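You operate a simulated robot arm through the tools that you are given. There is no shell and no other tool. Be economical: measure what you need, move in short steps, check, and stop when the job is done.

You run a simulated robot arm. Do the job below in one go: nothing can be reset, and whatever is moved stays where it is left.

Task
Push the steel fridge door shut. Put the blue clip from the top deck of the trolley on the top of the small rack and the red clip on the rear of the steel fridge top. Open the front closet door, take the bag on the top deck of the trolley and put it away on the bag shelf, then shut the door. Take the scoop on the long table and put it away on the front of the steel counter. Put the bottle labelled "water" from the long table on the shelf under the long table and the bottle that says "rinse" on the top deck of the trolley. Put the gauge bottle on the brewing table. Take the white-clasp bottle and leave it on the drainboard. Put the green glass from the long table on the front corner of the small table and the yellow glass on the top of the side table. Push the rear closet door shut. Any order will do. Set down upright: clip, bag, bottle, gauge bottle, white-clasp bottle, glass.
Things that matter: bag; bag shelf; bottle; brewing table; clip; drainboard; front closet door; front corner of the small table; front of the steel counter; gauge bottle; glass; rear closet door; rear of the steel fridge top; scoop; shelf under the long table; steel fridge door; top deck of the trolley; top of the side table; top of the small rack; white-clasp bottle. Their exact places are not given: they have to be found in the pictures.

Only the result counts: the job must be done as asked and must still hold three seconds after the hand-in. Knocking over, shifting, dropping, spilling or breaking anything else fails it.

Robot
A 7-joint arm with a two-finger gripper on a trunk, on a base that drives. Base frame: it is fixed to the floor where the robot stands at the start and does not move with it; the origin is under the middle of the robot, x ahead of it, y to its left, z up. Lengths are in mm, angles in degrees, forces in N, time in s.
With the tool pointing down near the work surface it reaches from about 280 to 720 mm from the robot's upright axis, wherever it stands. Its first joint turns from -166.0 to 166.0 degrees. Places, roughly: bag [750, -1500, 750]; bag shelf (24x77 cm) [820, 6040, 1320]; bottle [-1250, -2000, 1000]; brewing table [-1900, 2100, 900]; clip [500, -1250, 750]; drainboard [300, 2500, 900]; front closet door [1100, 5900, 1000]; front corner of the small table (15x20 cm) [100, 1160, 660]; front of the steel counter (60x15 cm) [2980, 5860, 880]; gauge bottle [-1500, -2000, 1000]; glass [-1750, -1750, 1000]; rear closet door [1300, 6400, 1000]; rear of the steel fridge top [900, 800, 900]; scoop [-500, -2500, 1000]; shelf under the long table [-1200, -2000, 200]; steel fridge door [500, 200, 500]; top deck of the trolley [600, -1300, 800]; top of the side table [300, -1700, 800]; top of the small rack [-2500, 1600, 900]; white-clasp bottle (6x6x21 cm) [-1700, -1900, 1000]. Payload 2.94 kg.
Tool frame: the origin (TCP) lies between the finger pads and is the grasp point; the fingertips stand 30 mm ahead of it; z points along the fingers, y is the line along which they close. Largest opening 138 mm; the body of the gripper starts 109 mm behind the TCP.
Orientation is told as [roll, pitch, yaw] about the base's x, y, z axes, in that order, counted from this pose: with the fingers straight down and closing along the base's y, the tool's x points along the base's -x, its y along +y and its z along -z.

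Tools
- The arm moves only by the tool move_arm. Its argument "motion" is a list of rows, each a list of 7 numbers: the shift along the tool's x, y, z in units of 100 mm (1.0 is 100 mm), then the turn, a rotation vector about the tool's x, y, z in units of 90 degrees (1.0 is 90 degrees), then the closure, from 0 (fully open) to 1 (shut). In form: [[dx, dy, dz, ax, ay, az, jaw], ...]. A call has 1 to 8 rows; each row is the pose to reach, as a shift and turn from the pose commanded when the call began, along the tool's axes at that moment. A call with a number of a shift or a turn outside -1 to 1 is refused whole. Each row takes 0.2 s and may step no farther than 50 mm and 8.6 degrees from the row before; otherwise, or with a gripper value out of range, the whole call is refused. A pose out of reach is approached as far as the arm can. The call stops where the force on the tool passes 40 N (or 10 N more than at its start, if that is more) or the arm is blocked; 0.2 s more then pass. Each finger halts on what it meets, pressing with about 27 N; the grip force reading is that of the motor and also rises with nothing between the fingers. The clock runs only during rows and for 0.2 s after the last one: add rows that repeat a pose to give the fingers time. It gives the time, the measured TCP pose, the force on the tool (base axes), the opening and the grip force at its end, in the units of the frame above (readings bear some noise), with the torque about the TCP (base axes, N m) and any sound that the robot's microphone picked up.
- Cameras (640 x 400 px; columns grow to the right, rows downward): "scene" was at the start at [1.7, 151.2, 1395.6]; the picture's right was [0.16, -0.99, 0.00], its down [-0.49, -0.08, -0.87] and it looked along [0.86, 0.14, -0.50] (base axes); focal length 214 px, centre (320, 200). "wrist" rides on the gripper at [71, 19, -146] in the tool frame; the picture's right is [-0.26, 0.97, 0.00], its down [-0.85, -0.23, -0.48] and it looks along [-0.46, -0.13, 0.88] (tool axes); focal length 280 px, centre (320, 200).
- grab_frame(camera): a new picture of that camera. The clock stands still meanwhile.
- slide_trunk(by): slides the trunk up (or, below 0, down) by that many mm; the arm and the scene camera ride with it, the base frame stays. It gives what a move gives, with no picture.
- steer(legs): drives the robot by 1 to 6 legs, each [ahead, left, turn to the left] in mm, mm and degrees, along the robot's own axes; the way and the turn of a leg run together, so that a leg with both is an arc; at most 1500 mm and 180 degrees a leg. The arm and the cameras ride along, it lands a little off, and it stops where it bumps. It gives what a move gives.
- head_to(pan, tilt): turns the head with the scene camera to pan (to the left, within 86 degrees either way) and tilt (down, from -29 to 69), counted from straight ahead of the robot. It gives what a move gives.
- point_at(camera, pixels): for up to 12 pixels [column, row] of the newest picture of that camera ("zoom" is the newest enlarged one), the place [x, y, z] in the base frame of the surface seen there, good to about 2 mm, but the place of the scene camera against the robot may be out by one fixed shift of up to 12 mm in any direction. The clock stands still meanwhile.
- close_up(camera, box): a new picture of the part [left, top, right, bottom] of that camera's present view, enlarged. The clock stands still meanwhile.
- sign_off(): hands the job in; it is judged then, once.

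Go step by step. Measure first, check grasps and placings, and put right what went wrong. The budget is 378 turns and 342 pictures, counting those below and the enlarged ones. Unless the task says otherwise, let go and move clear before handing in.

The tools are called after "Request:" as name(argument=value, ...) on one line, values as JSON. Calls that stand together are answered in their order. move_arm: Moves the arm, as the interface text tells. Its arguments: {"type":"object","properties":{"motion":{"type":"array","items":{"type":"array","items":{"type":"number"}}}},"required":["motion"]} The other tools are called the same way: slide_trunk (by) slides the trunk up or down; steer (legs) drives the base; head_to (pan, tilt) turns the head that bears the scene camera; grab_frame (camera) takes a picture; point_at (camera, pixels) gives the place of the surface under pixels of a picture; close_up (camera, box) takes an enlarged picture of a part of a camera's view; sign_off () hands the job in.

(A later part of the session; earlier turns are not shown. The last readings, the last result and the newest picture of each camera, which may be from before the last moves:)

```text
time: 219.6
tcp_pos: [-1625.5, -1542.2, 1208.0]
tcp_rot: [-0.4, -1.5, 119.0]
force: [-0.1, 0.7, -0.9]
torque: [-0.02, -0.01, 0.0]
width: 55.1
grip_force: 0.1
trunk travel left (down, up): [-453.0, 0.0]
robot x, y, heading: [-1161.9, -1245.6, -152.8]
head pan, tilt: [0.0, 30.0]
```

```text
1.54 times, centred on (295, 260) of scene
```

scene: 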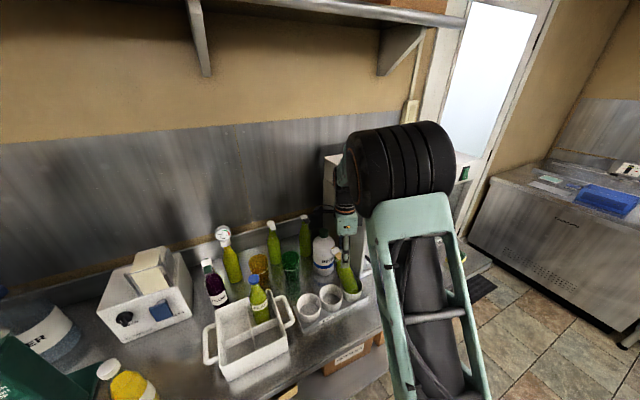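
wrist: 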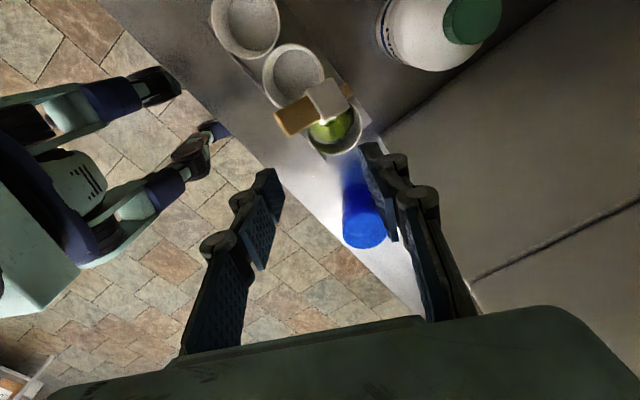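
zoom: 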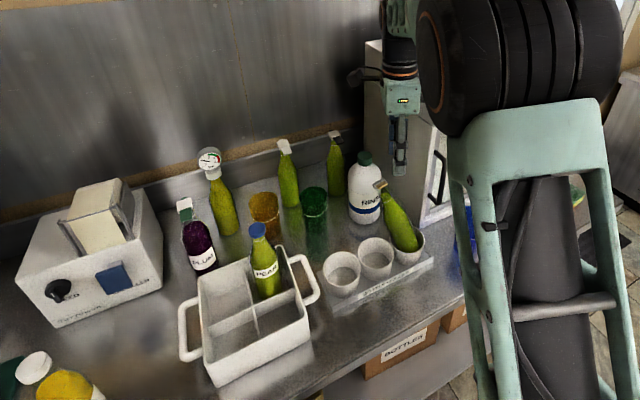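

The bottle still stands in its holder cup. Turn on to face the table squarely at this height and look.

Request:
steer(legs=[[0, 0, 27]])

Request:
head_to(pan=-60, tilt=40)

Request:
grab_frame(camera="scene")

Request:
grab_frame(camera="wrist")

```text
time: 221.3
tcp_pos: [-1444.9, -1713.4, 1208.3]
tcp_rot: [-0.6, -1.5, 145.3]
force: [-1.1, -0.4, 0.2]
torque: [0.03, -0.02, -0.01]
width: 55.2
grip_force: 0.1
trunk travel left (down, up): [-453.0, 0.0]
robot x, y, heading: [-1168.8, -1238.6, -126.7]
head pan, tilt: [0.0, 30.0]
```

```text
time: 222.6
tcp_pos: [-1446.7, -1712.6, 1207.7]
tcp_rot: [-0.6, -1.5, 145.4]
force: [0.0, 0.4, 0.8]
torque: [-0.02, 0.01, -0.04]
width: 55.3
grip_force: 0.1
trunk travel left (down, up): [-453.0, 0.0]
robot x, y, heading: [-1166.5, -1243.0, -126.8]
head pan, tilt: [-60.0, 40.0]
```

```text
279 pictures are left
```

scene: 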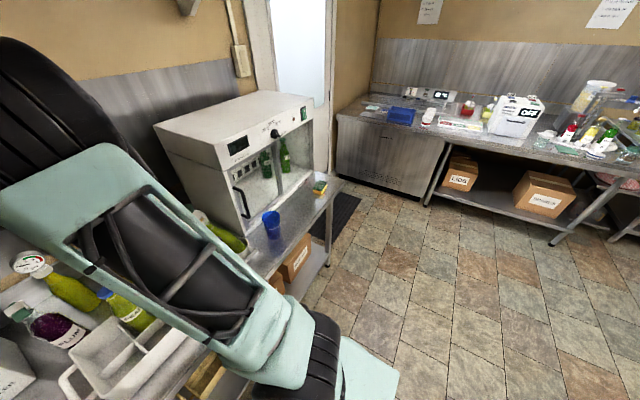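

```text
278 pictures are left
```

wrist: 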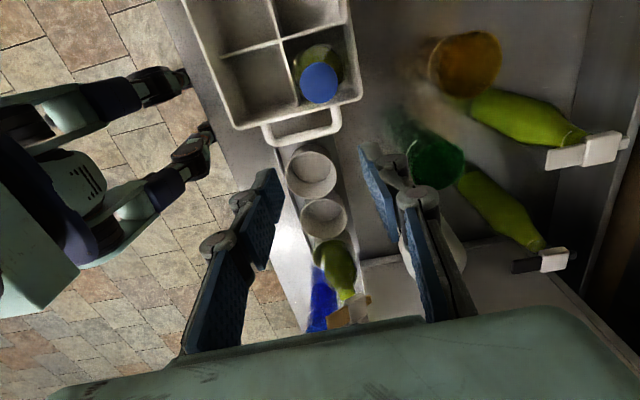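

Request:
close_up(camera="wrist", box=[380, 10, 640, 290])

Request:
point_at(camera="wrist", pixels=[[600, 148], [545, 262], [345, 305], [335, 265], [465, 60], [435, 155], [320, 82], [490, 105], [470, 190], [310, 165], [350, 200]])

```text
1.43 times, centred on (510, 150) of wrist
```

zoom: 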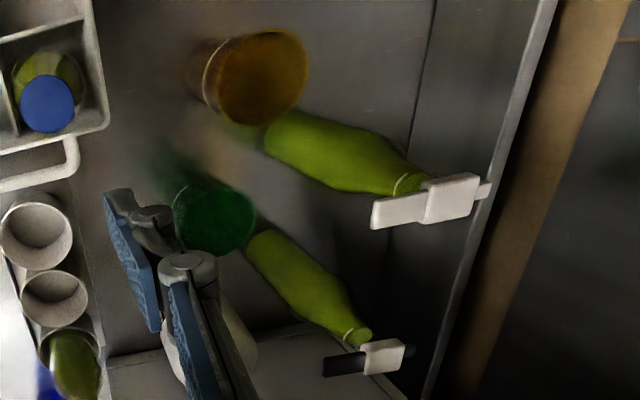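

```text
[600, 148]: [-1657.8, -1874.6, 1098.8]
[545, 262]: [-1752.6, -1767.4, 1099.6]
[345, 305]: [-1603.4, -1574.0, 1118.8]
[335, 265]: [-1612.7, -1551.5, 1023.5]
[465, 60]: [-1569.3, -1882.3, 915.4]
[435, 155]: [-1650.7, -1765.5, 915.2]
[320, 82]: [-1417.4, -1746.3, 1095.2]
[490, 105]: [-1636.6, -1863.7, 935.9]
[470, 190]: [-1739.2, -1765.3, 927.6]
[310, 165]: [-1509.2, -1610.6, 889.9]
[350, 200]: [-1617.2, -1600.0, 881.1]
```

White-clasp bottle is at (-1658,-1875). The tan-clasp bottle in the holder seems to lean; look closer at it.

Request:
close_up(camera="scene", box=[180, 180, 300, 280])

Request:
close_up(camera="wrist", box=[260, 130, 400, 330])

```text
4.00 times, centred on (240, 230) of scene
```

zoom: 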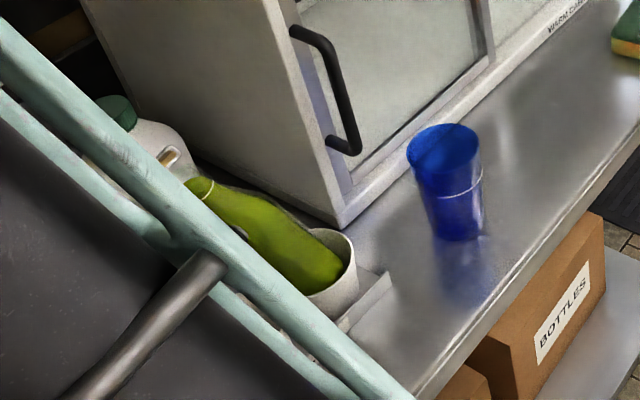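

```text
2.00 times, centred on (330, 230) of wrist
```

zoom: 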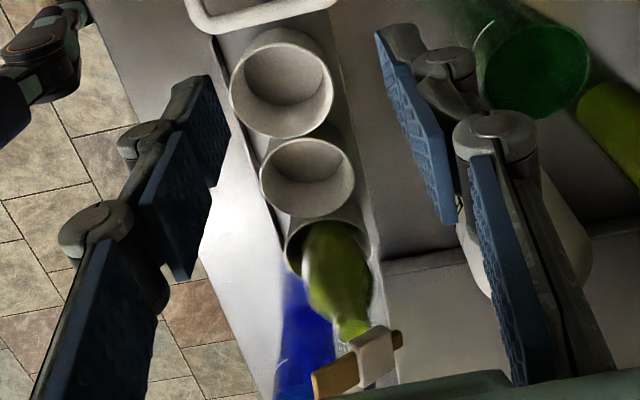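

The lean direction matches exactly the direction my gripper was sweeping, so I must have tilted it. I'll right it: go behind its neck with closed fingers and push it back gently.

Request:
move_arm(motion=[[-0.45, 0, 0, 0, 0, 0, 0.8], [-0.88, -0.04, 0, 0, 0, 0, 1]])

Request:
move_arm(motion=[[-0.45, 0, 0, 0, 0, 0, 1], [-0.88, -0.04, 0, 0, 0, 0, 1]])

Request:
grab_frame(camera="wrist")

```text
time: 223.2
tcp_pos: [-1515.4, -1658.0, 1213.3]
tcp_rot: [-0.5, -1.4, 145.3]
force: [-0.9, 0.4, -0.1]
torque: [-0.02, -0.02, -0.04]
width: 0.0
grip_force: 21.4
trunk travel left (down, up): [-453.0, 0.0]
robot x, y, heading: [-1167.4, -1243.0, -126.5]
head pan, tilt: [-60.0, 40.0]
```

```text
time: 223.8
tcp_pos: [-1585.2, -1609.2, 1214.7]
tcp_rot: [-0.6, -1.5, 145.3]
force: [0.2, 0.0, -0.1]
torque: [0.0, 0.01, 0.03]
width: 0.1
grip_force: 26.6
trunk travel left (down, up): [-453.0, 0.0]
robot x, y, heading: [-1163.9, -1240.8, -126.7]
head pan, tilt: [-60.0, 40.0]
```

```text
274 pictures are left
```

wrist: 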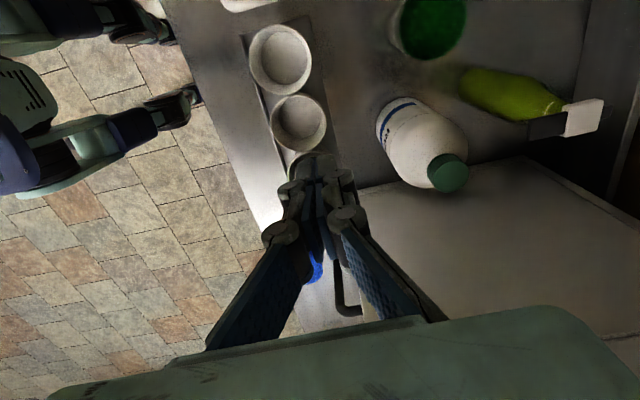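

Request:
move_arm(motion=[[0.12, 0.07, 0, 0, 0, 0, 1], [0.12, 0.07, 0.4, 0, 0, 0, 1], [0.12, 0.07, 0.8, 0, 0, 0, 1], [0.12, 0.07, 1.0, 0, 0, 0, 1]])

Request:
grab_frame(camera="wrist")

Request:
close_up(camera="scene", box=[120, 130, 300, 280])

```text
time: 224.8
tcp_pos: [-1580.4, -1619.9, 1112.2]
tcp_rot: [-0.5, -1.5, 145.4]
force: [0.9, 0.3, -0.3]
torque: [-0.01, -0.01, 0.01]
width: 0.0
grip_force: 27.8
trunk travel left (down, up): [-453.0, 0.0]
robot x, y, heading: [-1168.9, -1240.1, -126.7]
head pan, tilt: [-60.0, 40.0]
```

```text
273 pictures are left
```

wrist: 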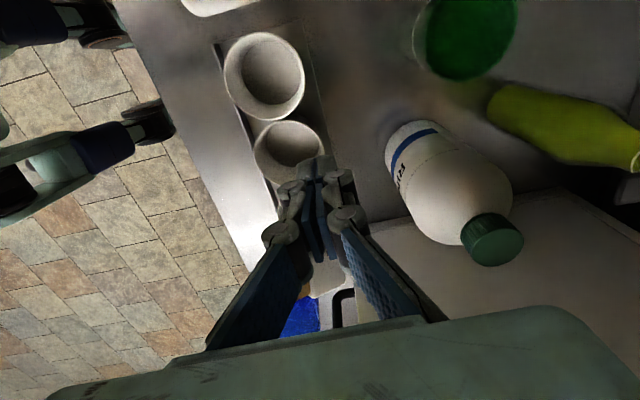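

```text
2.67 times, centred on (210, 205) of scene
```

zoom: 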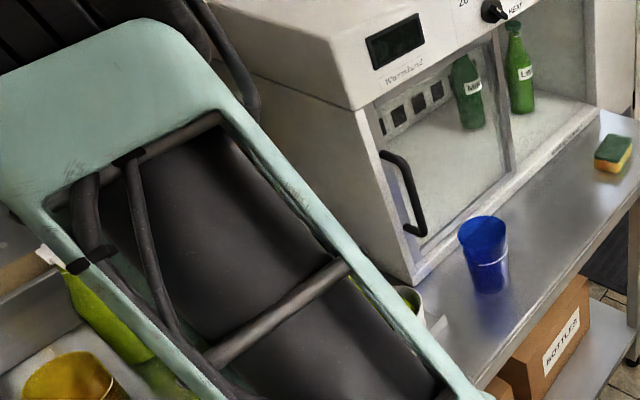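

The clasp is seen between the fingers (330,280), ahead in tool -x. Push gently toward it.

Request:
move_arm(motion=[[-0.1, -0.04, 0, 0, 0, 0, 1], [-0.2, -0.08, 0, 0, 0, 0, 1], [-0.28, -0.11, 0, 0, 0, 0, 1], [-0.36, -0.14, 0, 0, 0, 0, 1], [-0.44, -0.17, 0, 0, 0, 0, 1], [-0.5, -0.2, 0, 0, 0, 0, 1]])

Request:
grab_frame(camera="wrist")

```text
time: 226.2
tcp_pos: [-1611.4, -1570.7, 1111.5]
tcp_rot: [-0.5, -1.6, 145.2]
force: [0.1, -0.1, 0.0]
torque: [0.02, -0.04, 0.0]
width: 0.0
grip_force: 26.8
trunk travel left (down, up): [-453.0, 0.0]
robot x, y, heading: [-1166.7, -1243.6, -126.8]
head pan, tilt: [-60.0, 40.0]
```

```text
271 pictures are left
```

wrist: 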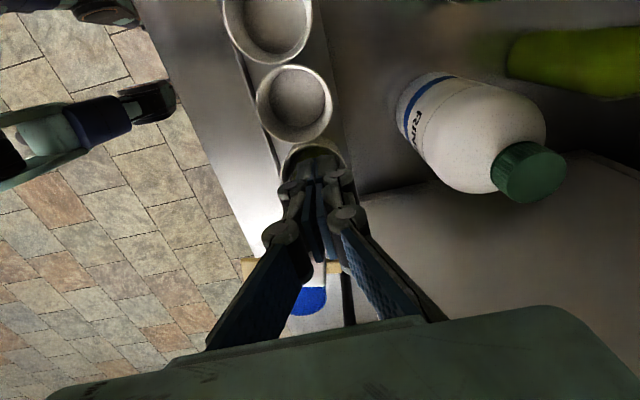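

Request:
move_arm(motion=[[-0.08, -0.03, 0, 0, 0, 0, 1], [-0.15, -0.06, 0, 0, 0, 0, 1], [-0.22, -0.09, 0, 0, 0, 0, 1]])

Request:
move_arm(motion=[[0.3, 0.12, 0, 0, 0, 0, 1], [0.6, 0.24, 0, 0, 0, 0, 1], [0.6, 0.24, -0.4, 0, 0, 0, 1], [0.6, 0.24, -0.8, 0, 0, 0, 1]])

Request:
move_arm(motion=[[0.45, 0, -0.1, 0, 0, 0, 1], [0.9, 0, -0.2, 0, 0, 0, 1]])

Request:
grab_frame(camera="wrist")

```text
time: 227.0
tcp_pos: [-1622.5, -1551.3, 1114.3]
tcp_rot: [-0.5, -1.5, 145.3]
force: [0.9, 0.2, -0.4]
torque: [-0.03, 0.0, 0.01]
width: 0.0
grip_force: 26.9
trunk travel left (down, up): [-453.0, 0.0]
robot x, y, heading: [-1170.0, -1240.3, -126.7]
head pan, tilt: [-60.0, 40.0]
```

```text
time: 228.0
tcp_pos: [-1584.6, -1606.2, 1193.4]
tcp_rot: [-0.5, -1.5, 145.3]
force: [-0.1, 0.4, -0.5]
torque: [-0.01, 0.0, 0.02]
width: 0.1
grip_force: 26.6
trunk travel left (down, up): [-453.0, 0.0]
robot x, y, heading: [-1169.2, -1241.7, -126.7]
head pan, tilt: [-60.0, 40.0]
```

```text
time: 228.6
tcp_pos: [-1514.4, -1655.0, 1211.5]
tcp_rot: [-0.6, -1.6, 145.3]
force: [0.3, -0.5, 0.3]
torque: [-0.01, 0.04, 0.01]
width: 0.0
grip_force: 26.7
trunk travel left (down, up): [-453.0, 0.0]
robot x, y, heading: [-1167.9, -1244.4, -126.6]
head pan, tilt: [-60.0, 40.0]
```

```text
270 pictures are left
```

wrist: 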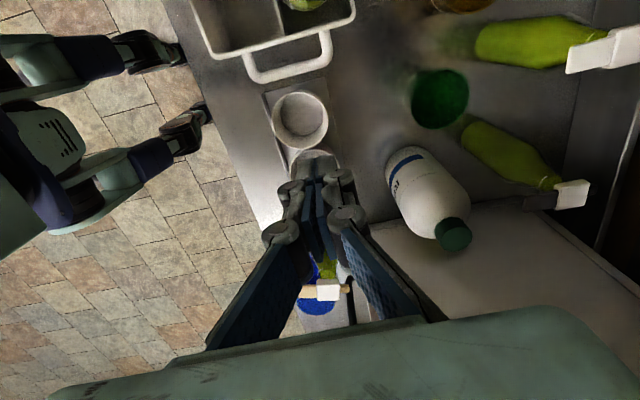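

Request:
move_arm(motion=[[0.4, 0, 0, 0, 0, 0, 0.7], [0.7, 0, 0, 0, 0, 0, 0.3], [0.7, 0, 0, 0, 0, 0, 0.3]])

Request:
close_up(camera="wrist", box=[250, 180, 400, 330])

Request:
close_up(camera="scene", box=[150, 160, 300, 280])

```text
time: 229.4
tcp_pos: [-1455.7, -1697.2, 1209.2]
tcp_rot: [-0.6, -1.6, 145.3]
force: [-0.4, -0.4, 0.1]
torque: [0.01, 0.0, 0.04]
width: 97.2
grip_force: 0.2
trunk travel left (down, up): [-453.0, 0.0]
robot x, y, heading: [-1163.4, -1245.6, -126.8]
head pan, tilt: [-60.0, 40.0]
```

```text
2.67 times, centred on (325, 255) of wrist
```

zoom: 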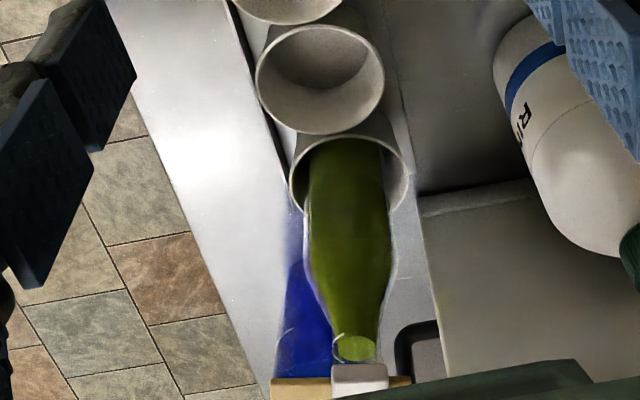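

```text
3.33 times, centred on (225, 220) of scene
```

zoom: 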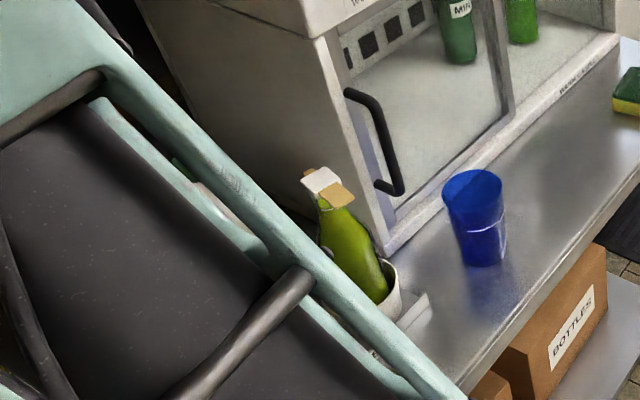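

Request:
point_at(camera="zoom", pixels=[[322, 180], [335, 195], [350, 235], [370, 280], [380, 300], [360, 250]])

Request:
point_at(camera="wrist", pixels=[[333, 310], [333, 270], [333, 300], [330, 245], [318, 195], [309, 250]])

```text
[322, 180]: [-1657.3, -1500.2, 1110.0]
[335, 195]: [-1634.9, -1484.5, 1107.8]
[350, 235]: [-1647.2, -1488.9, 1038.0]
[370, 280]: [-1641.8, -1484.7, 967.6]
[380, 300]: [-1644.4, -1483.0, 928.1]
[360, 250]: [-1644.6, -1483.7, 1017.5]
```

```text
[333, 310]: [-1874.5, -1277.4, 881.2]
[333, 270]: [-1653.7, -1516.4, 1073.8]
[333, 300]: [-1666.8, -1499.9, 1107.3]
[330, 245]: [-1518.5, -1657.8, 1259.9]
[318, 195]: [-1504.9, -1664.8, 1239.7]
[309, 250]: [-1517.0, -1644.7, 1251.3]
```

The bottle stands upright again (points at 928–1038 are vertically aligned). Now map the items: look with the wrist camera from here and the scene camera.

Request:
move_arm(motion=[[0.45, 0, 0, 0, 0, 0, 0], [0.9, 0, 0, 0, 0, 0, 0], [0.9, -0.3, 0, 0, 0, 0, 0]])

Request:
grab_frame(camera="wrist")

Request:
head_to(pan=10, tilt=45)

Request:
grab_frame(camera="scene")

```text
time: 230.2
tcp_pos: [-1363.7, -1723.0, 1205.3]
tcp_rot: [-0.5, -1.5, 145.2]
force: [0.2, 2.2, 0.1]
torque: [-0.01, 0.02, -0.01]
width: 137.9
grip_force: 0.0
trunk travel left (down, up): [-453.0, 0.0]
robot x, y, heading: [-1163.2, -1247.3, -126.3]
head pan, tilt: [-60.0, 40.0]
```

```text
267 pictures are left
```

wrist: 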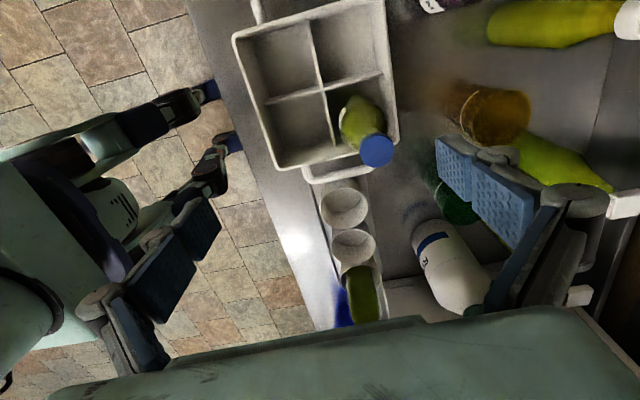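

```text
time: 231.6
tcp_pos: [-1365.3, -1724.0, 1204.8]
tcp_rot: [-0.6, -1.6, 145.3]
force: [0.3, -0.3, 0.4]
torque: [0.0, 0.04, 0.01]
width: 137.8
grip_force: 0.0
trunk travel left (down, up): [-453.0, 0.0]
robot x, y, heading: [-1169.1, -1244.9, -126.7]
head pan, tilt: [10.0, 45.0]
```

```text
266 pictures are left
```

scene: 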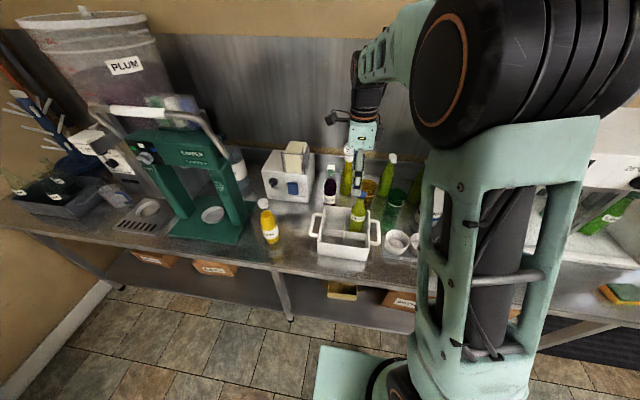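

Request:
close_up(camera="scene", box=[0, 90, 260, 260])

Request:
close_up(camera="scene", box=[220, 120, 450, 280])

Request:
point_at(camera="scene", pixels=[[147, 205], [118, 195], [237, 160], [270, 230], [263, 203], [345, 155], [330, 185], [370, 185], [395, 195], [390, 160], [350, 250], [265, 265]])

```text
2.35 times, centred on (130, 175) of scene
```

zoom: 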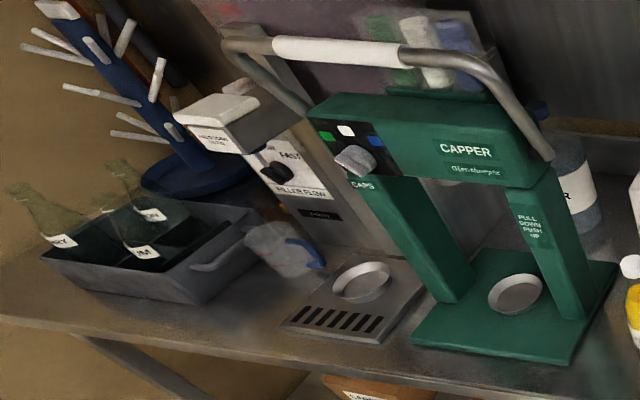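

```text
2.50 times, centred on (335, 200) of scene
```

zoom: 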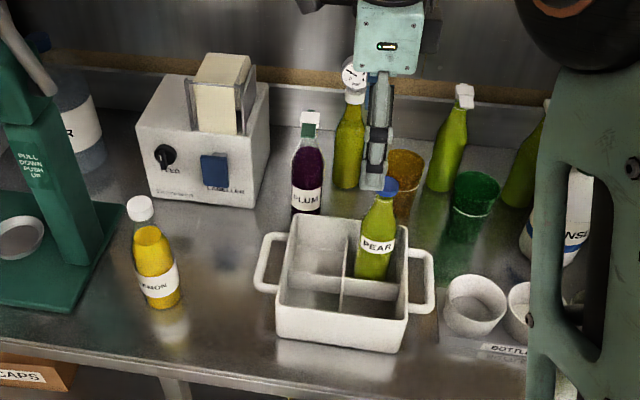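

```text
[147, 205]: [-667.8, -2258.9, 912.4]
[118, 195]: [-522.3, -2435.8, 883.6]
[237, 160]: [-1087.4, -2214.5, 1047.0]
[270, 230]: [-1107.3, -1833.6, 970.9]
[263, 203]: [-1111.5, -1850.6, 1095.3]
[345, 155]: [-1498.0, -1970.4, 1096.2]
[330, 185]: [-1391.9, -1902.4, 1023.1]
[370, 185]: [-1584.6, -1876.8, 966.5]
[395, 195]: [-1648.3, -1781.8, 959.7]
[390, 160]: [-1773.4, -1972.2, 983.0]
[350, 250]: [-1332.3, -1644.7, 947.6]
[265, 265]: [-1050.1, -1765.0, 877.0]
```

Yellow glass ≈ (-1577,-1880), green glass ≈ (-1650,-1775). For more reach I'll stand side-on to the table with the arm to my left. First back off, then swing the arm left.

Request:
steer(legs=[[-350, 0, 0]])

Request:
move_arm(motion=[[0.12, -0.12, 0, 0, 0, -0.09, 0.5], [0.25, -0.25, 0, 0, 0, -0.18, 0.5], [0.37, -0.37, 0, 0, 0, -0.27, 0.5], [0.5, -0.5, 0, 0, 0, -0.36, 0.5], [0.62, -0.62, 0, 0, 0, -0.45, 0.5], [0.75, -0.75, 0, 0, 0, -0.54, 0.5], [0.87, -0.87, 0, 0, 0, -0.63, 0.5], [1, -1, 0, 0, 0, -0.72, 0.5]])

```text
time: 233.8
tcp_pos: [-1162.2, -1448.9, 1205.2]
tcp_rot: [-0.5, -1.5, 145.0]
force: [-0.8, -0.8, 0.1]
torque: [-0.04, -0.02, -0.02]
width: 137.8
grip_force: 0.1
trunk travel left (down, up): [-453.0, 0.0]
robot x, y, heading: [-962.4, -968.9, -126.9]
head pan, tilt: [10.0, 45.0]
```

```text
time: 235.6
tcp_pos: [-1021.8, -1424.5, 1200.8]
tcp_rot: [-1.7, -0.1, -150.2]
force: [-0.8, 0.0, 0.2]
torque: [0.0, -0.01, 0.02]
width: 69.2
grip_force: 0.0
trunk travel left (down, up): [-453.0, 0.0]
robot x, y, heading: [-963.0, -971.0, -127.0]
head pan, tilt: [10.0, 45.0]
```

Request:
move_arm(motion=[[0.12, 0.12, 0, 0, 0, -0.09, 0.5], [0.25, 0.25, 0, 0, 0, -0.18, 0.5], [0.37, 0.37, 0, 0, 0, -0.27, 0.5], [0.5, 0.5, 0, 0, 0, -0.36, 0.5], [0.62, 0.62, 0, 0, 0, -0.45, 0.5], [0.75, 0.75, 0, 0, 0, -0.54, 0.5], [0.87, 0.87, 0, 0, 0, -0.63, 0.5], [1, 1, 0, 0, 0, -0.72, 0.5]])

Request:
move_arm(motion=[[0.1, 0.3, 0, 0, 0, -0.09, 0.5], [0.2, 0.6, 0, 0, 0, -0.18, 0.5], [0.23, 0.8, 0, 0, 0, -0.2, 0.5], [0.23, 1.0, 0, 0, 0, -0.2, 0.5]])

Request:
move_arm(motion=[[0.05, 0.4, 0, 0, 0, 0, 0.5], [0.1, 0.8, 0, 0, 0, 0, 0.5], [0.15, 1.0, 0, 0, 0, 0, 0.5]])

```text
time: 237.4
tcp_pos: [-885.9, -1461.9, 1200.3]
tcp_rot: [-0.8, 1.4, -85.4]
force: [0.6, -0.3, 0.3]
torque: [-0.02, 0.02, -0.02]
width: 69.2
grip_force: 0.0
trunk travel left (down, up): [-453.0, 0.0]
robot x, y, heading: [-961.1, -965.8, -127.2]
head pan, tilt: [10.0, 45.0]
```

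```text
time: 238.4
tcp_pos: [-789.1, -1429.9, 1196.6]
tcp_rot: [-0.4, 1.6, -67.4]
force: [-0.8, 0.3, -0.1]
torque: [0.01, 0.01, -0.02]
width: 69.0
grip_force: 0.1
trunk travel left (down, up): [-453.0, 0.0]
robot x, y, heading: [-961.4, -965.3, -127.1]
head pan, tilt: [10.0, 45.0]
```

```text
time: 239.2
tcp_pos: [-702.0, -1379.2, 1198.7]
tcp_rot: [-0.2, 1.5, -67.4]
force: [-0.1, -0.4, -0.6]
torque: [-0.03, -0.01, -0.01]
width: 68.8
grip_force: 0.0
trunk travel left (down, up): [-453.0, 0.0]
robot x, y, heading: [-962.9, -968.9, -126.8]
head pan, tilt: [10.0, 45.0]
```

Request:
steer(legs=[[0, 0, -89.2], [-210, 450, 0]])

Request:
grab_frame(camera="wrist")

Request:
head_to(pan=80, tilt=45)

Request:
grab_frame(camera="scene")

```text
time: 247.5
tcp_pos: [-1479.8, -1706.0, 1199.6]
tcp_rot: [-0.4, 1.6, -158.4]
force: [-0.1, 0.4, -0.2]
torque: [-0.02, 0.0, 0.0]
width: 69.0
grip_force: 0.1
trunk travel left (down, up): [-453.0, 0.0]
robot x, y, heading: [-1067.0, -1452.4, 142.0]
head pan, tilt: [10.0, 45.0]
```

```text
263 pictures are left
```

wrist: 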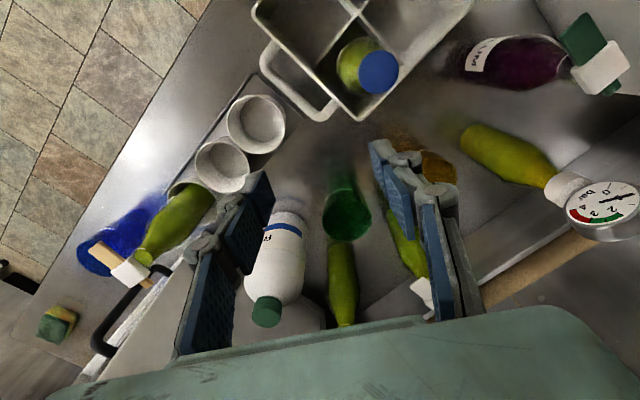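

```text
time: 248.9
tcp_pos: [-1480.2, -1704.5, 1198.8]
tcp_rot: [-0.3, 1.5, -158.4]
force: [0.4, -0.8, 0.3]
torque: [-0.01, -0.01, 0.02]
width: 68.9
grip_force: 0.0
trunk travel left (down, up): [-453.0, 0.0]
robot x, y, heading: [-1066.2, -1453.3, 142.2]
head pan, tilt: [80.0, 45.0]
```

```text
262 pictures are left
```

scene: 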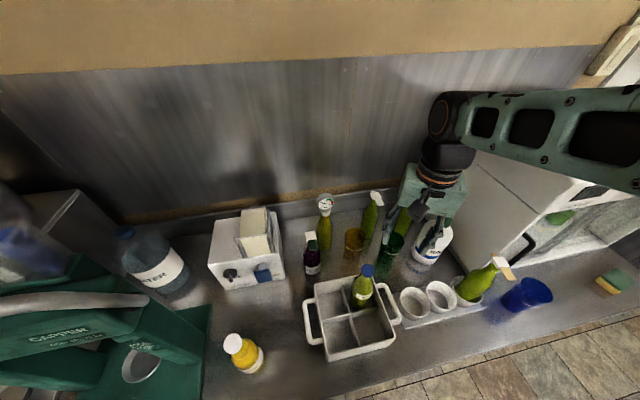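

This stance gives an excellent view. Measure the items.

Request:
close_up(camera="scene", box=[290, 180, 530, 330])

Request:
point_at(camera="zoom", pixels=[[150, 135], [180, 135], [165, 130], [165, 185], [165, 155], [265, 145], [287, 145], [275, 140], [270, 185], [95, 55], [230, 40], [395, 155]])

```text
2.67 times, centred on (410, 255) of scene
```

zoom: 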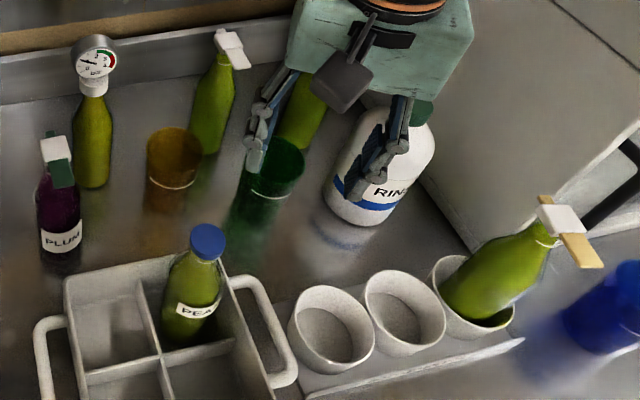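

```text
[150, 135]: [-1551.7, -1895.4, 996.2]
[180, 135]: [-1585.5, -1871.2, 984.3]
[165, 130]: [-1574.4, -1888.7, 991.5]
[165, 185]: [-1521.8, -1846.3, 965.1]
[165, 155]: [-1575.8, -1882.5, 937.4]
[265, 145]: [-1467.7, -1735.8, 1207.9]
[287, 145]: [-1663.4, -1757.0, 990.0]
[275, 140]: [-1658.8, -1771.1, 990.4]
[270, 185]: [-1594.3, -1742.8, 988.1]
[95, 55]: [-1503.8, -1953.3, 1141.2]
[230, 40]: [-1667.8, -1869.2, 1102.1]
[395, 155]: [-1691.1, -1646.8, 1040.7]
```

Yellow glass centre ≈ (-1562,-1855), rim z≈993. Move above it, keeping high, and check from the wrist.

Request:
move_arm(motion=[[-0.3, 0.25, -0.1, 0, 0, -0.045, 0.2], [-0.65, 0.55, -0.2, 0, 0, -0.09, 0.2]])

Request:
move_arm(motion=[[-0.25, 0.3, 0, 0, 0, 0, 0.2], [-0.5, 0.5, 0, 0, 0, 0, 0.2]])

Request:
grab_frame(camera="wrist")

```text
time: 249.5
tcp_pos: [-1523.6, -1783.2, 1213.9]
tcp_rot: [-0.2, 1.6, -150.3]
force: [-0.6, 0.1, 1.0]
torque: [0.02, -0.02, -0.01]
width: 110.5
grip_force: 0.1
trunk travel left (down, up): [-453.0, 0.0]
robot x, y, heading: [-1061.8, -1448.8, 141.9]
head pan, tilt: [80.0, 45.0]
```

```text
time: 250.1
tcp_pos: [-1538.7, -1849.5, 1214.7]
tcp_rot: [0.0, 1.6, -150.2]
force: [-0.6, -0.5, 0.3]
torque: [0.04, -0.02, 0.01]
width: 110.4
grip_force: 0.2
trunk travel left (down, up): [-453.0, 0.0]
robot x, y, heading: [-1066.4, -1453.5, 142.2]
head pan, tilt: [80.0, 45.0]
```

```text
260 pictures are left
```

wrist: 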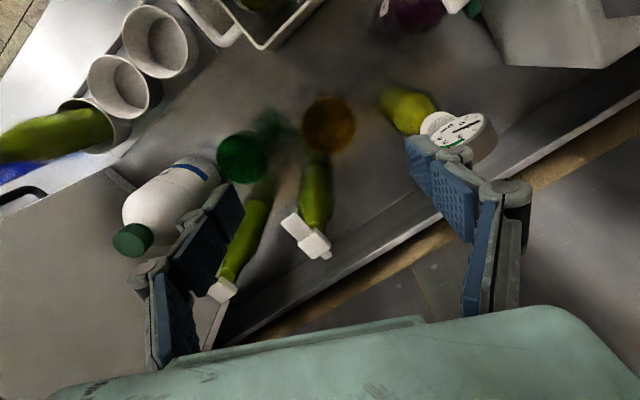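

Request:
point_at(camera="wrist", pixels=[[303, 122], [354, 122], [328, 97], [328, 152], [328, 125], [218, 158], [267, 158], [242, 132], [242, 182]])

Request:
close_up(camera="wrist", box=[180, 60, 480, 270])

```text
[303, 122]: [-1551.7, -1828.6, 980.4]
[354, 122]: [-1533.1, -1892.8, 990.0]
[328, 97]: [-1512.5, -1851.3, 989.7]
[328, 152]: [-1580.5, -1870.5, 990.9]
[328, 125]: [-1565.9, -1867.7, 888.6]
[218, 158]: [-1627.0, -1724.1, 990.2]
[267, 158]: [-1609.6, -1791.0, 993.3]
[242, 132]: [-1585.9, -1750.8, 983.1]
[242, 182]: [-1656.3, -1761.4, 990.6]
```

```text
1.90 times, centred on (330, 165) of wrist
```

zoom: 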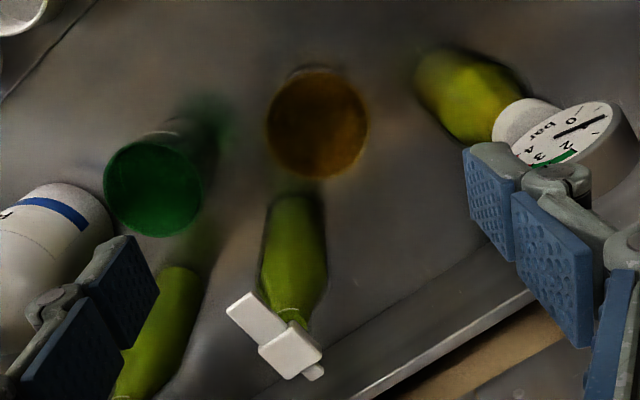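

Yellow rim centre (-1545,-1861), green (-1620,-1757). The gauge is in line with the closing axis, so I rotate the gripper 40° first, then centre on the yellow glass.

Request:
move_arm(motion=[[0.0, 0, 0, 0, 0, -0.09, 0.2], [0, 0.04, 0, 0, 0, -0.18, 0.2], [-0.05, 0.07, 0, 0, 0, -0.27, 0.2], [-0.1, 0.07, 0, 0, 0, -0.36, 0.2], [-0.11, 0.07, 0, 0, 0, -0.444, 0.2]])

Request:
grab_frame(camera="wrist")

```text
time: 251.3
tcp_pos: [-1544.5, -1860.4, 1215.3]
tcp_rot: [1.0, 1.4, -110.2]
force: [1.3, -0.1, 0.5]
torque: [0.0, 0.02, -0.02]
width: 110.3
grip_force: 0.2
trunk travel left (down, up): [-453.0, 0.0]
robot x, y, heading: [-1066.6, -1452.1, 141.9]
head pan, tilt: [80.0, 45.0]
```

```text
258 pictures are left
```

wrist: 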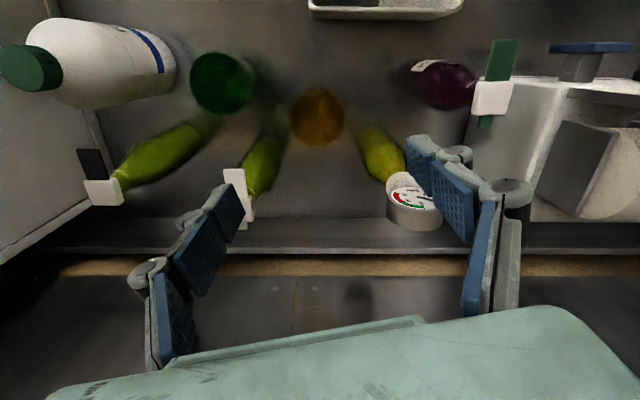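

Clear: the gauge (415,205) and clasp (238,205) are off the closing line. Lower onto the glass.

Request:
slide_trunk(by=-180)

Request:
grab_frame(camera="wrist")

```text
time: 253.3
tcp_pos: [-1545.3, -1861.3, 1035.4]
tcp_rot: [0.9, 1.4, -110.4]
force: [-0.5, 0.4, -0.2]
torque: [-0.03, 0.0, 0.01]
width: 110.4
grip_force: 0.1
trunk travel left (down, up): [-273.0, 180.0]
robot x, y, heading: [-1065.9, -1456.6, 141.8]
head pan, tilt: [80.0, 45.0]
```

```text
257 pictures are left
```

wrist: 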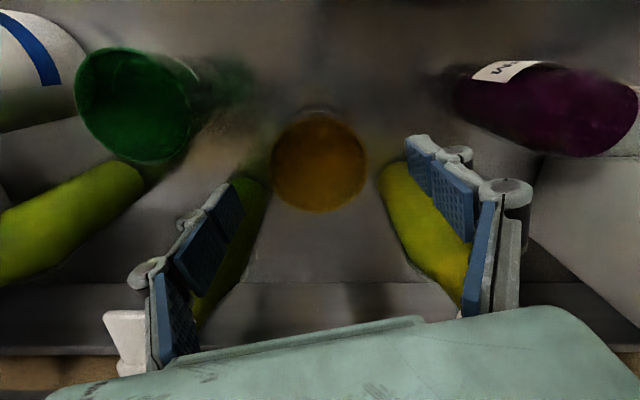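

Well centred. Descend and grip.

Request:
slide_trunk(by=-84)

Request:
move_arm(motion=[[0, 0, 0, 0, 0, 0, 0.35], [0, 0, 0, 0, 0, 0, 0.5], [0, 0, 0, 0, 0, 0, 0.7], [0, 0, 0, 0, 0, 0, 0.7]])

Request:
grab_frame(camera="wrist")

```text
time: 254.5
tcp_pos: [-1545.1, -1860.1, 950.7]
tcp_rot: [0.8, 1.3, -110.4]
force: [-0.5, -1.1, 0.5]
torque: [-0.03, 0.02, -0.01]
width: 110.5
grip_force: 0.0
trunk travel left (down, up): [-189.0, 264.0]
robot x, y, heading: [-1063.9, -1448.1, 141.6]
head pan, tilt: [80.0, 45.0]
```

```text
time: 255.5
tcp_pos: [-1545.3, -1859.7, 950.8]
tcp_rot: [1.0, 1.2, -110.4]
force: [-0.7, 0.4, -0.6]
torque: [0.05, -0.02, 0.0]
width: 66.7
grip_force: 27.1
trunk travel left (down, up): [-189.0, 264.0]
robot x, y, heading: [-1064.3, -1452.2, 141.8]
head pan, tilt: [80.0, 45.0]
```

```text
256 pictures are left
```

wrist: 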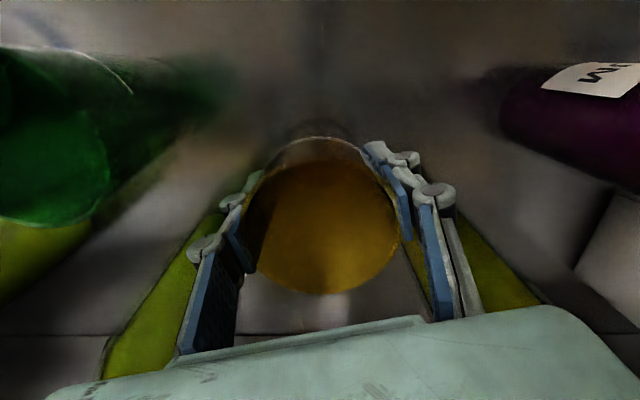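

Gripped (66.7 mm). Lift.

Request:
slide_trunk(by=260)

Request:
close_up(camera="scene", box=[200, 80, 560, 320])

```text
time: 258.2
tcp_pos: [-1545.0, -1860.1, 1212.4]
tcp_rot: [1.0, 1.3, -110.5]
force: [-0.7, -0.3, -1.8]
torque: [-0.01, 0.04, -0.03]
width: 66.8
grip_force: 27.7
trunk travel left (down, up): [-449.0, 4.0]
robot x, y, heading: [-1064.3, -1453.4, 142.0]
head pan, tilt: [80.0, 45.0]
```

```text
1.67 times, centred on (380, 200) of scene
```

zoom: 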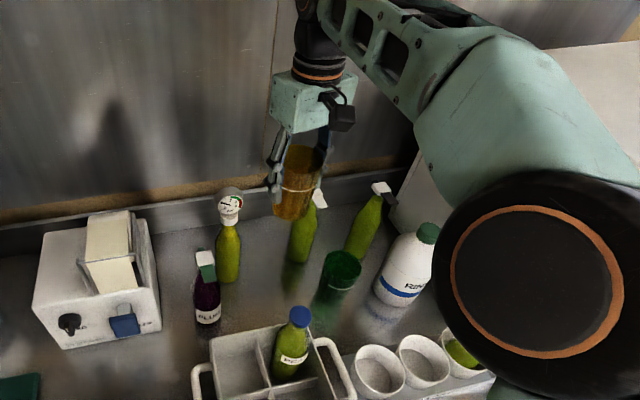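

Glass lifted cleanly. Move away from the table, turn, and approach the side table from the open floor side.

Request:
steer(legs=[[0, -500, 0], [0, 0, 92], [-150, 200, 0]])

Request:
grab_frame(camera="scene")

```text
time: 269.0
tcp_pos: [-82.1, -1519.2, 1210.8]
tcp_rot: [1.1, 1.3, -18.8]
force: [0.4, -0.7, -1.9]
torque: [0.0, 0.03, -0.02]
width: 66.3
grip_force: 26.7
trunk travel left (down, up): [-449.0, 4.0]
robot x, y, heading: [-504.5, -1050.6, -126.2]
head pan, tilt: [80.0, 45.0]
```

```text
254 pictures are left
```

scene: 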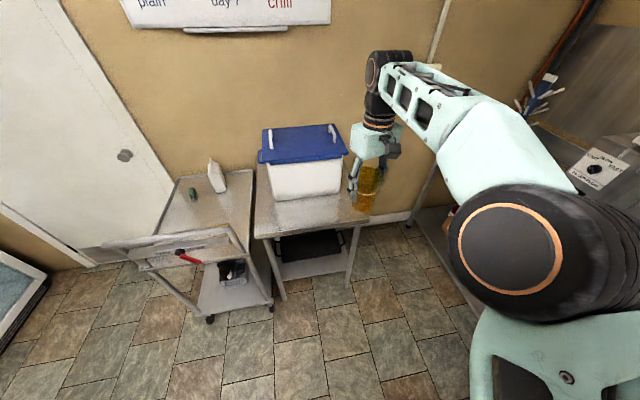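

Request:
point_at(camera="scene", pixels=[[257, 236], [368, 218], [310, 215], [345, 205], [275, 200], [262, 180], [300, 160], [280, 295], [300, 205], [340, 190]])

Request:
close_up(camera="scene", box=[230, 110, 410, 260])

```text
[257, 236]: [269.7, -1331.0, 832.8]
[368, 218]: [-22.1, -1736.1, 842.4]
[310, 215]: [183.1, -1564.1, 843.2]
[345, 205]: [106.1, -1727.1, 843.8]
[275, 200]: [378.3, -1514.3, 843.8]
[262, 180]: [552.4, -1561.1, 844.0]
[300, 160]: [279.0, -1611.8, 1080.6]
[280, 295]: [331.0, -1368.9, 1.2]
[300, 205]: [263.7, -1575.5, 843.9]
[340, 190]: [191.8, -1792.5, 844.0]
```

```text
2.67 times, centred on (320, 185) of scene
```

zoom: 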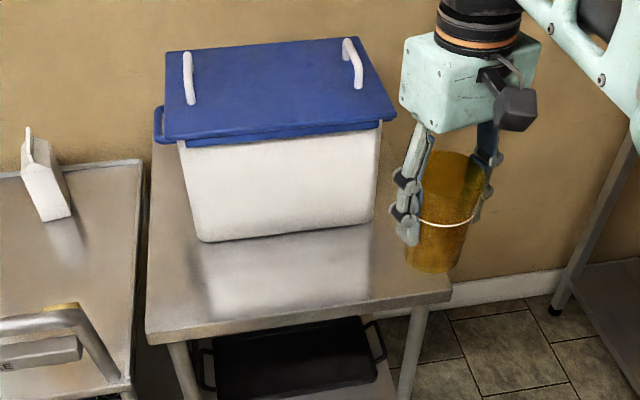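

Side-table top z≈844 with free strip before the box. Target (157,-1596). Drive so that the glass is above it, then lower.

Request:
steer(legs=[[-77, 240, 0]])

Request:
grab_frame(camera="wrist")

Request:
grab_frame(camera="scene")

```text
time: 271.7
tcp_pos: [152.7, -1601.6, 1211.0]
tcp_rot: [1.0, 1.2, -18.9]
force: [0.6, 0.1, -1.5]
torque: [0.04, 0.02, -0.03]
width: 66.5
grip_force: 26.4
trunk travel left (down, up): [-449.0, 4.0]
robot x, y, heading: [-264.3, -1131.3, -126.7]
head pan, tilt: [80.0, 45.0]
```

```text
252 pictures are left
```

wrist: 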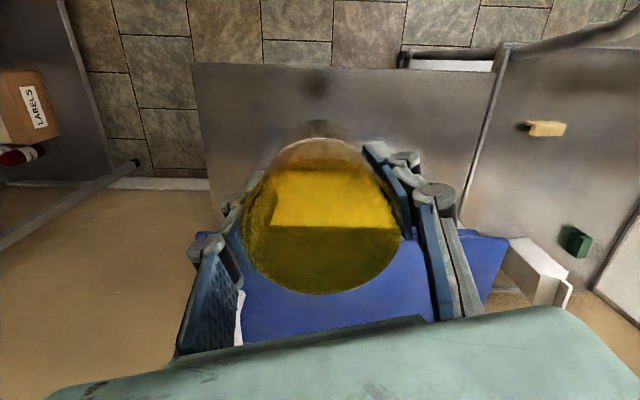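

```text
251 pictures are left
```

scene: 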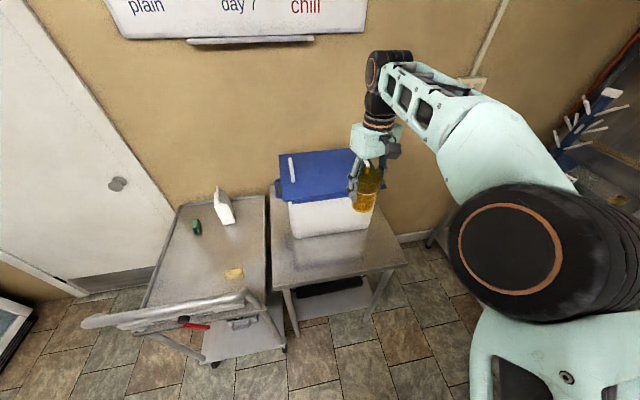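

Request:
point_at(camera="wrist", pixels=[[470, 232], [485, 270], [430, 200], [300, 66], [420, 80], [195, 66], [465, 245], [250, 120]])

```text
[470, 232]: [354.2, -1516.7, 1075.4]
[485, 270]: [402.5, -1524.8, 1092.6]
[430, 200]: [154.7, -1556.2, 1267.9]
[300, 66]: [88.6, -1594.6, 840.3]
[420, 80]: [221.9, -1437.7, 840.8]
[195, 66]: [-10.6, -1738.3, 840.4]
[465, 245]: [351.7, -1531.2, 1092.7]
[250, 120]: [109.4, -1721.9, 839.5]
```

Request:
slide_trunk(by=-294)

Request:
slide_trunk(by=-5)

Request:
slide_trunk(by=-2.5)

```text
time: 274.7
tcp_pos: [151.7, -1601.4, 916.3]
tcp_rot: [0.9, 1.3, -19.0]
force: [0.7, 1.1, -2.4]
torque: [0.01, 0.0, 0.02]
width: 66.4
grip_force: 27.1
trunk travel left (down, up): [-155.0, 298.0]
robot x, y, heading: [-268.2, -1131.9, -126.8]
head pan, tilt: [80.0, 45.0]
```

```text
time: 275.2
tcp_pos: [152.0, -1601.8, 910.8]
tcp_rot: [1.0, 1.4, -19.0]
force: [0.6, -0.5, -2.5]
torque: [-0.02, -0.01, -0.01]
width: 66.5
grip_force: 26.8
trunk travel left (down, up): [-150.0, 303.0]
robot x, y, heading: [-269.2, -1128.3, -126.9]
head pan, tilt: [80.0, 45.0]
```

```text
time: 275.7
tcp_pos: [151.8, -1601.6, 910.5]
tcp_rot: [0.8, 1.2, -18.9]
force: [1.2, 0.1, 6.3]
torque: [0.17, 0.02, 0.01]
width: 66.5
grip_force: 27.1
trunk travel left (down, up): [-148.0, 306.0]
robot x, y, heading: [-265.9, -1131.4, -126.6]
head pan, tilt: [80.0, 45.0]
```

Contact. Open and rise.

Request:
move_arm(motion=[[0, 0, 0, 0, 0, 0, 0.42], [0, 0, 0, 0, 0, 0, 0.3], [0, 0, 0, 0, 0, 0, 0.2], [0, 0, 0, 0, 0, 0, 0.2]])

Request:
slide_trunk(by=304)

Request:
grab_frame(camera="scene")

```text
time: 276.7
tcp_pos: [151.1, -1600.9, 909.1]
tcp_rot: [1.0, 1.3, -19.1]
force: [-0.4, 1.1, -0.3]
torque: [-0.02, 0.03, 0.01]
width: 110.4
grip_force: 0.2
trunk travel left (down, up): [-148.0, 306.0]
robot x, y, heading: [-265.0, -1132.5, -126.4]
head pan, tilt: [80.0, 45.0]
```

```text
time: 279.8
tcp_pos: [151.5, -1601.3, 1214.0]
tcp_rot: [1.0, 1.3, -19.0]
force: [-0.6, -0.2, -0.2]
torque: [-0.01, 0.03, 0.02]
width: 110.5
grip_force: 0.0
trunk travel left (down, up): [-452.0, 2.0]
robot x, y, heading: [-266.3, -1129.7, -126.6]
head pan, tilt: [80.0, 45.0]
```

```text
250 pictures are left
```

scene: 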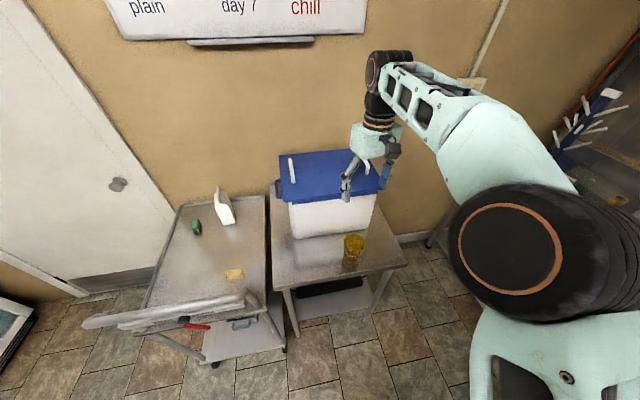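

Yellow glass stands on the side table (353,245). Back to the long table for the green glass, same approach.

Request:
steer(legs=[[230, -579, 0], [0, 0, -91.4], [0, 440, 0]])

Request:
grab_frame(camera="wrist")

```text
time: 293.3
tcp_pos: [-1614.8, -1743.2, 1214.4]
tcp_rot: [0.9, 1.4, -109.1]
force: [0.4, 0.3, 0.1]
torque: [-0.01, 0.01, 0.0]
width: 110.3
grip_force: 0.1
trunk travel left (down, up): [-452.0, 2.0]
robot x, y, heading: [-1146.9, -1324.2, 143.3]
head pan, tilt: [80.0, 45.0]
```

```text
249 pictures are left
```

wrist: 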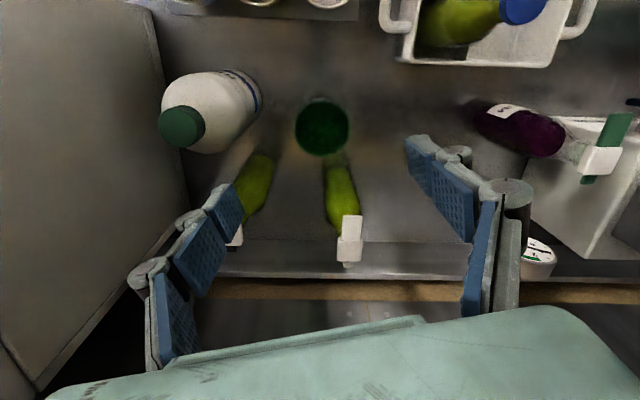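

Request:
point_at(camera="wrist", pixels=[[297, 126], [348, 126], [322, 98], [322, 154], [182, 128], [348, 235], [238, 235]])

```text
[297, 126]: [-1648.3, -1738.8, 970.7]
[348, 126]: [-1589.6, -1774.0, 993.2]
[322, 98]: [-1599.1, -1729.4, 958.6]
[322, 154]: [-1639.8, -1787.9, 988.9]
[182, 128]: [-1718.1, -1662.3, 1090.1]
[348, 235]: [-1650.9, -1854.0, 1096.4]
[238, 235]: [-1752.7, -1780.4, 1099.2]
```

Request:
move_arm(motion=[[-0.14, 0.01, 0, 0, 0, 0, 0.2]])

Request:
slide_trunk(by=-262)

Request:
move_arm(motion=[[0, 0, 0, 0, 0, 0, 0.35], [0, 0, 0, 0, 0, 0, 0.5], [0, 0, 0, 0, 0, 0, 0.7], [0, 0, 0, 0, 0, 0, 0.7]])

Request:
slide_trunk(by=258)

Request:
grab_frame(camera="wrist")

```text
time: 293.7
tcp_pos: [-1619.4, -1756.9, 1213.2]
tcp_rot: [1.0, 1.3, -109.2]
force: [-0.1, -0.5, 0.3]
torque: [0.02, -0.03, 0.0]
width: 110.2
grip_force: 0.0
trunk travel left (down, up): [-452.0, 2.0]
robot x, y, heading: [-1142.9, -1326.2, 143.4]
head pan, tilt: [80.0, 45.0]
```

```text
time: 296.4
tcp_pos: [-1619.4, -1755.1, 952.0]
tcp_rot: [0.9, 1.3, -109.1]
force: [0.8, -0.3, -0.4]
torque: [0.01, 0.01, 0.01]
width: 110.1
grip_force: 0.1
trunk travel left (down, up): [-190.0, 264.0]
robot x, y, heading: [-1143.8, -1322.4, 143.4]
head pan, tilt: [80.0, 45.0]
```

```text
time: 297.4
tcp_pos: [-1620.2, -1754.8, 952.5]
tcp_rot: [0.9, 1.3, -109.2]
force: [0.2, 0.1, 1.0]
torque: [-0.01, 0.08, 0.0]
width: 68.9
grip_force: 27.2
trunk travel left (down, up): [-190.0, 264.0]
robot x, y, heading: [-1147.1, -1327.3, 143.3]
head pan, tilt: [80.0, 45.0]
```

```text
time: 300.0
tcp_pos: [-1620.2, -1755.2, 1209.6]
tcp_rot: [1.1, 1.4, -109.1]
force: [-0.2, 0.9, -1.6]
torque: [-0.03, -0.02, 0.01]
width: 68.9
grip_force: 27.3
trunk travel left (down, up): [-448.0, 6.0]
robot x, y, heading: [-1144.2, -1328.9, 143.2]
head pan, tilt: [80.0, 45.0]
```

```text
248 pictures are left
```

wrist: 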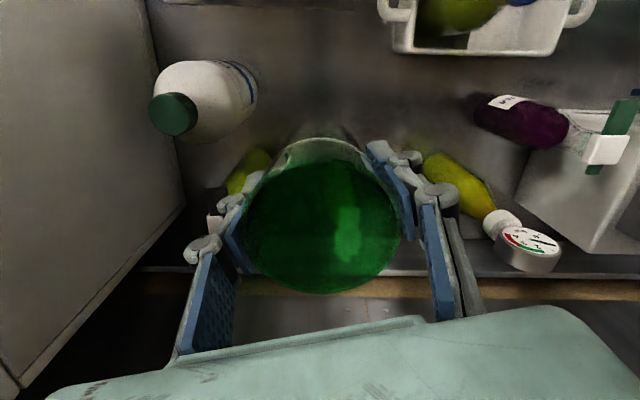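

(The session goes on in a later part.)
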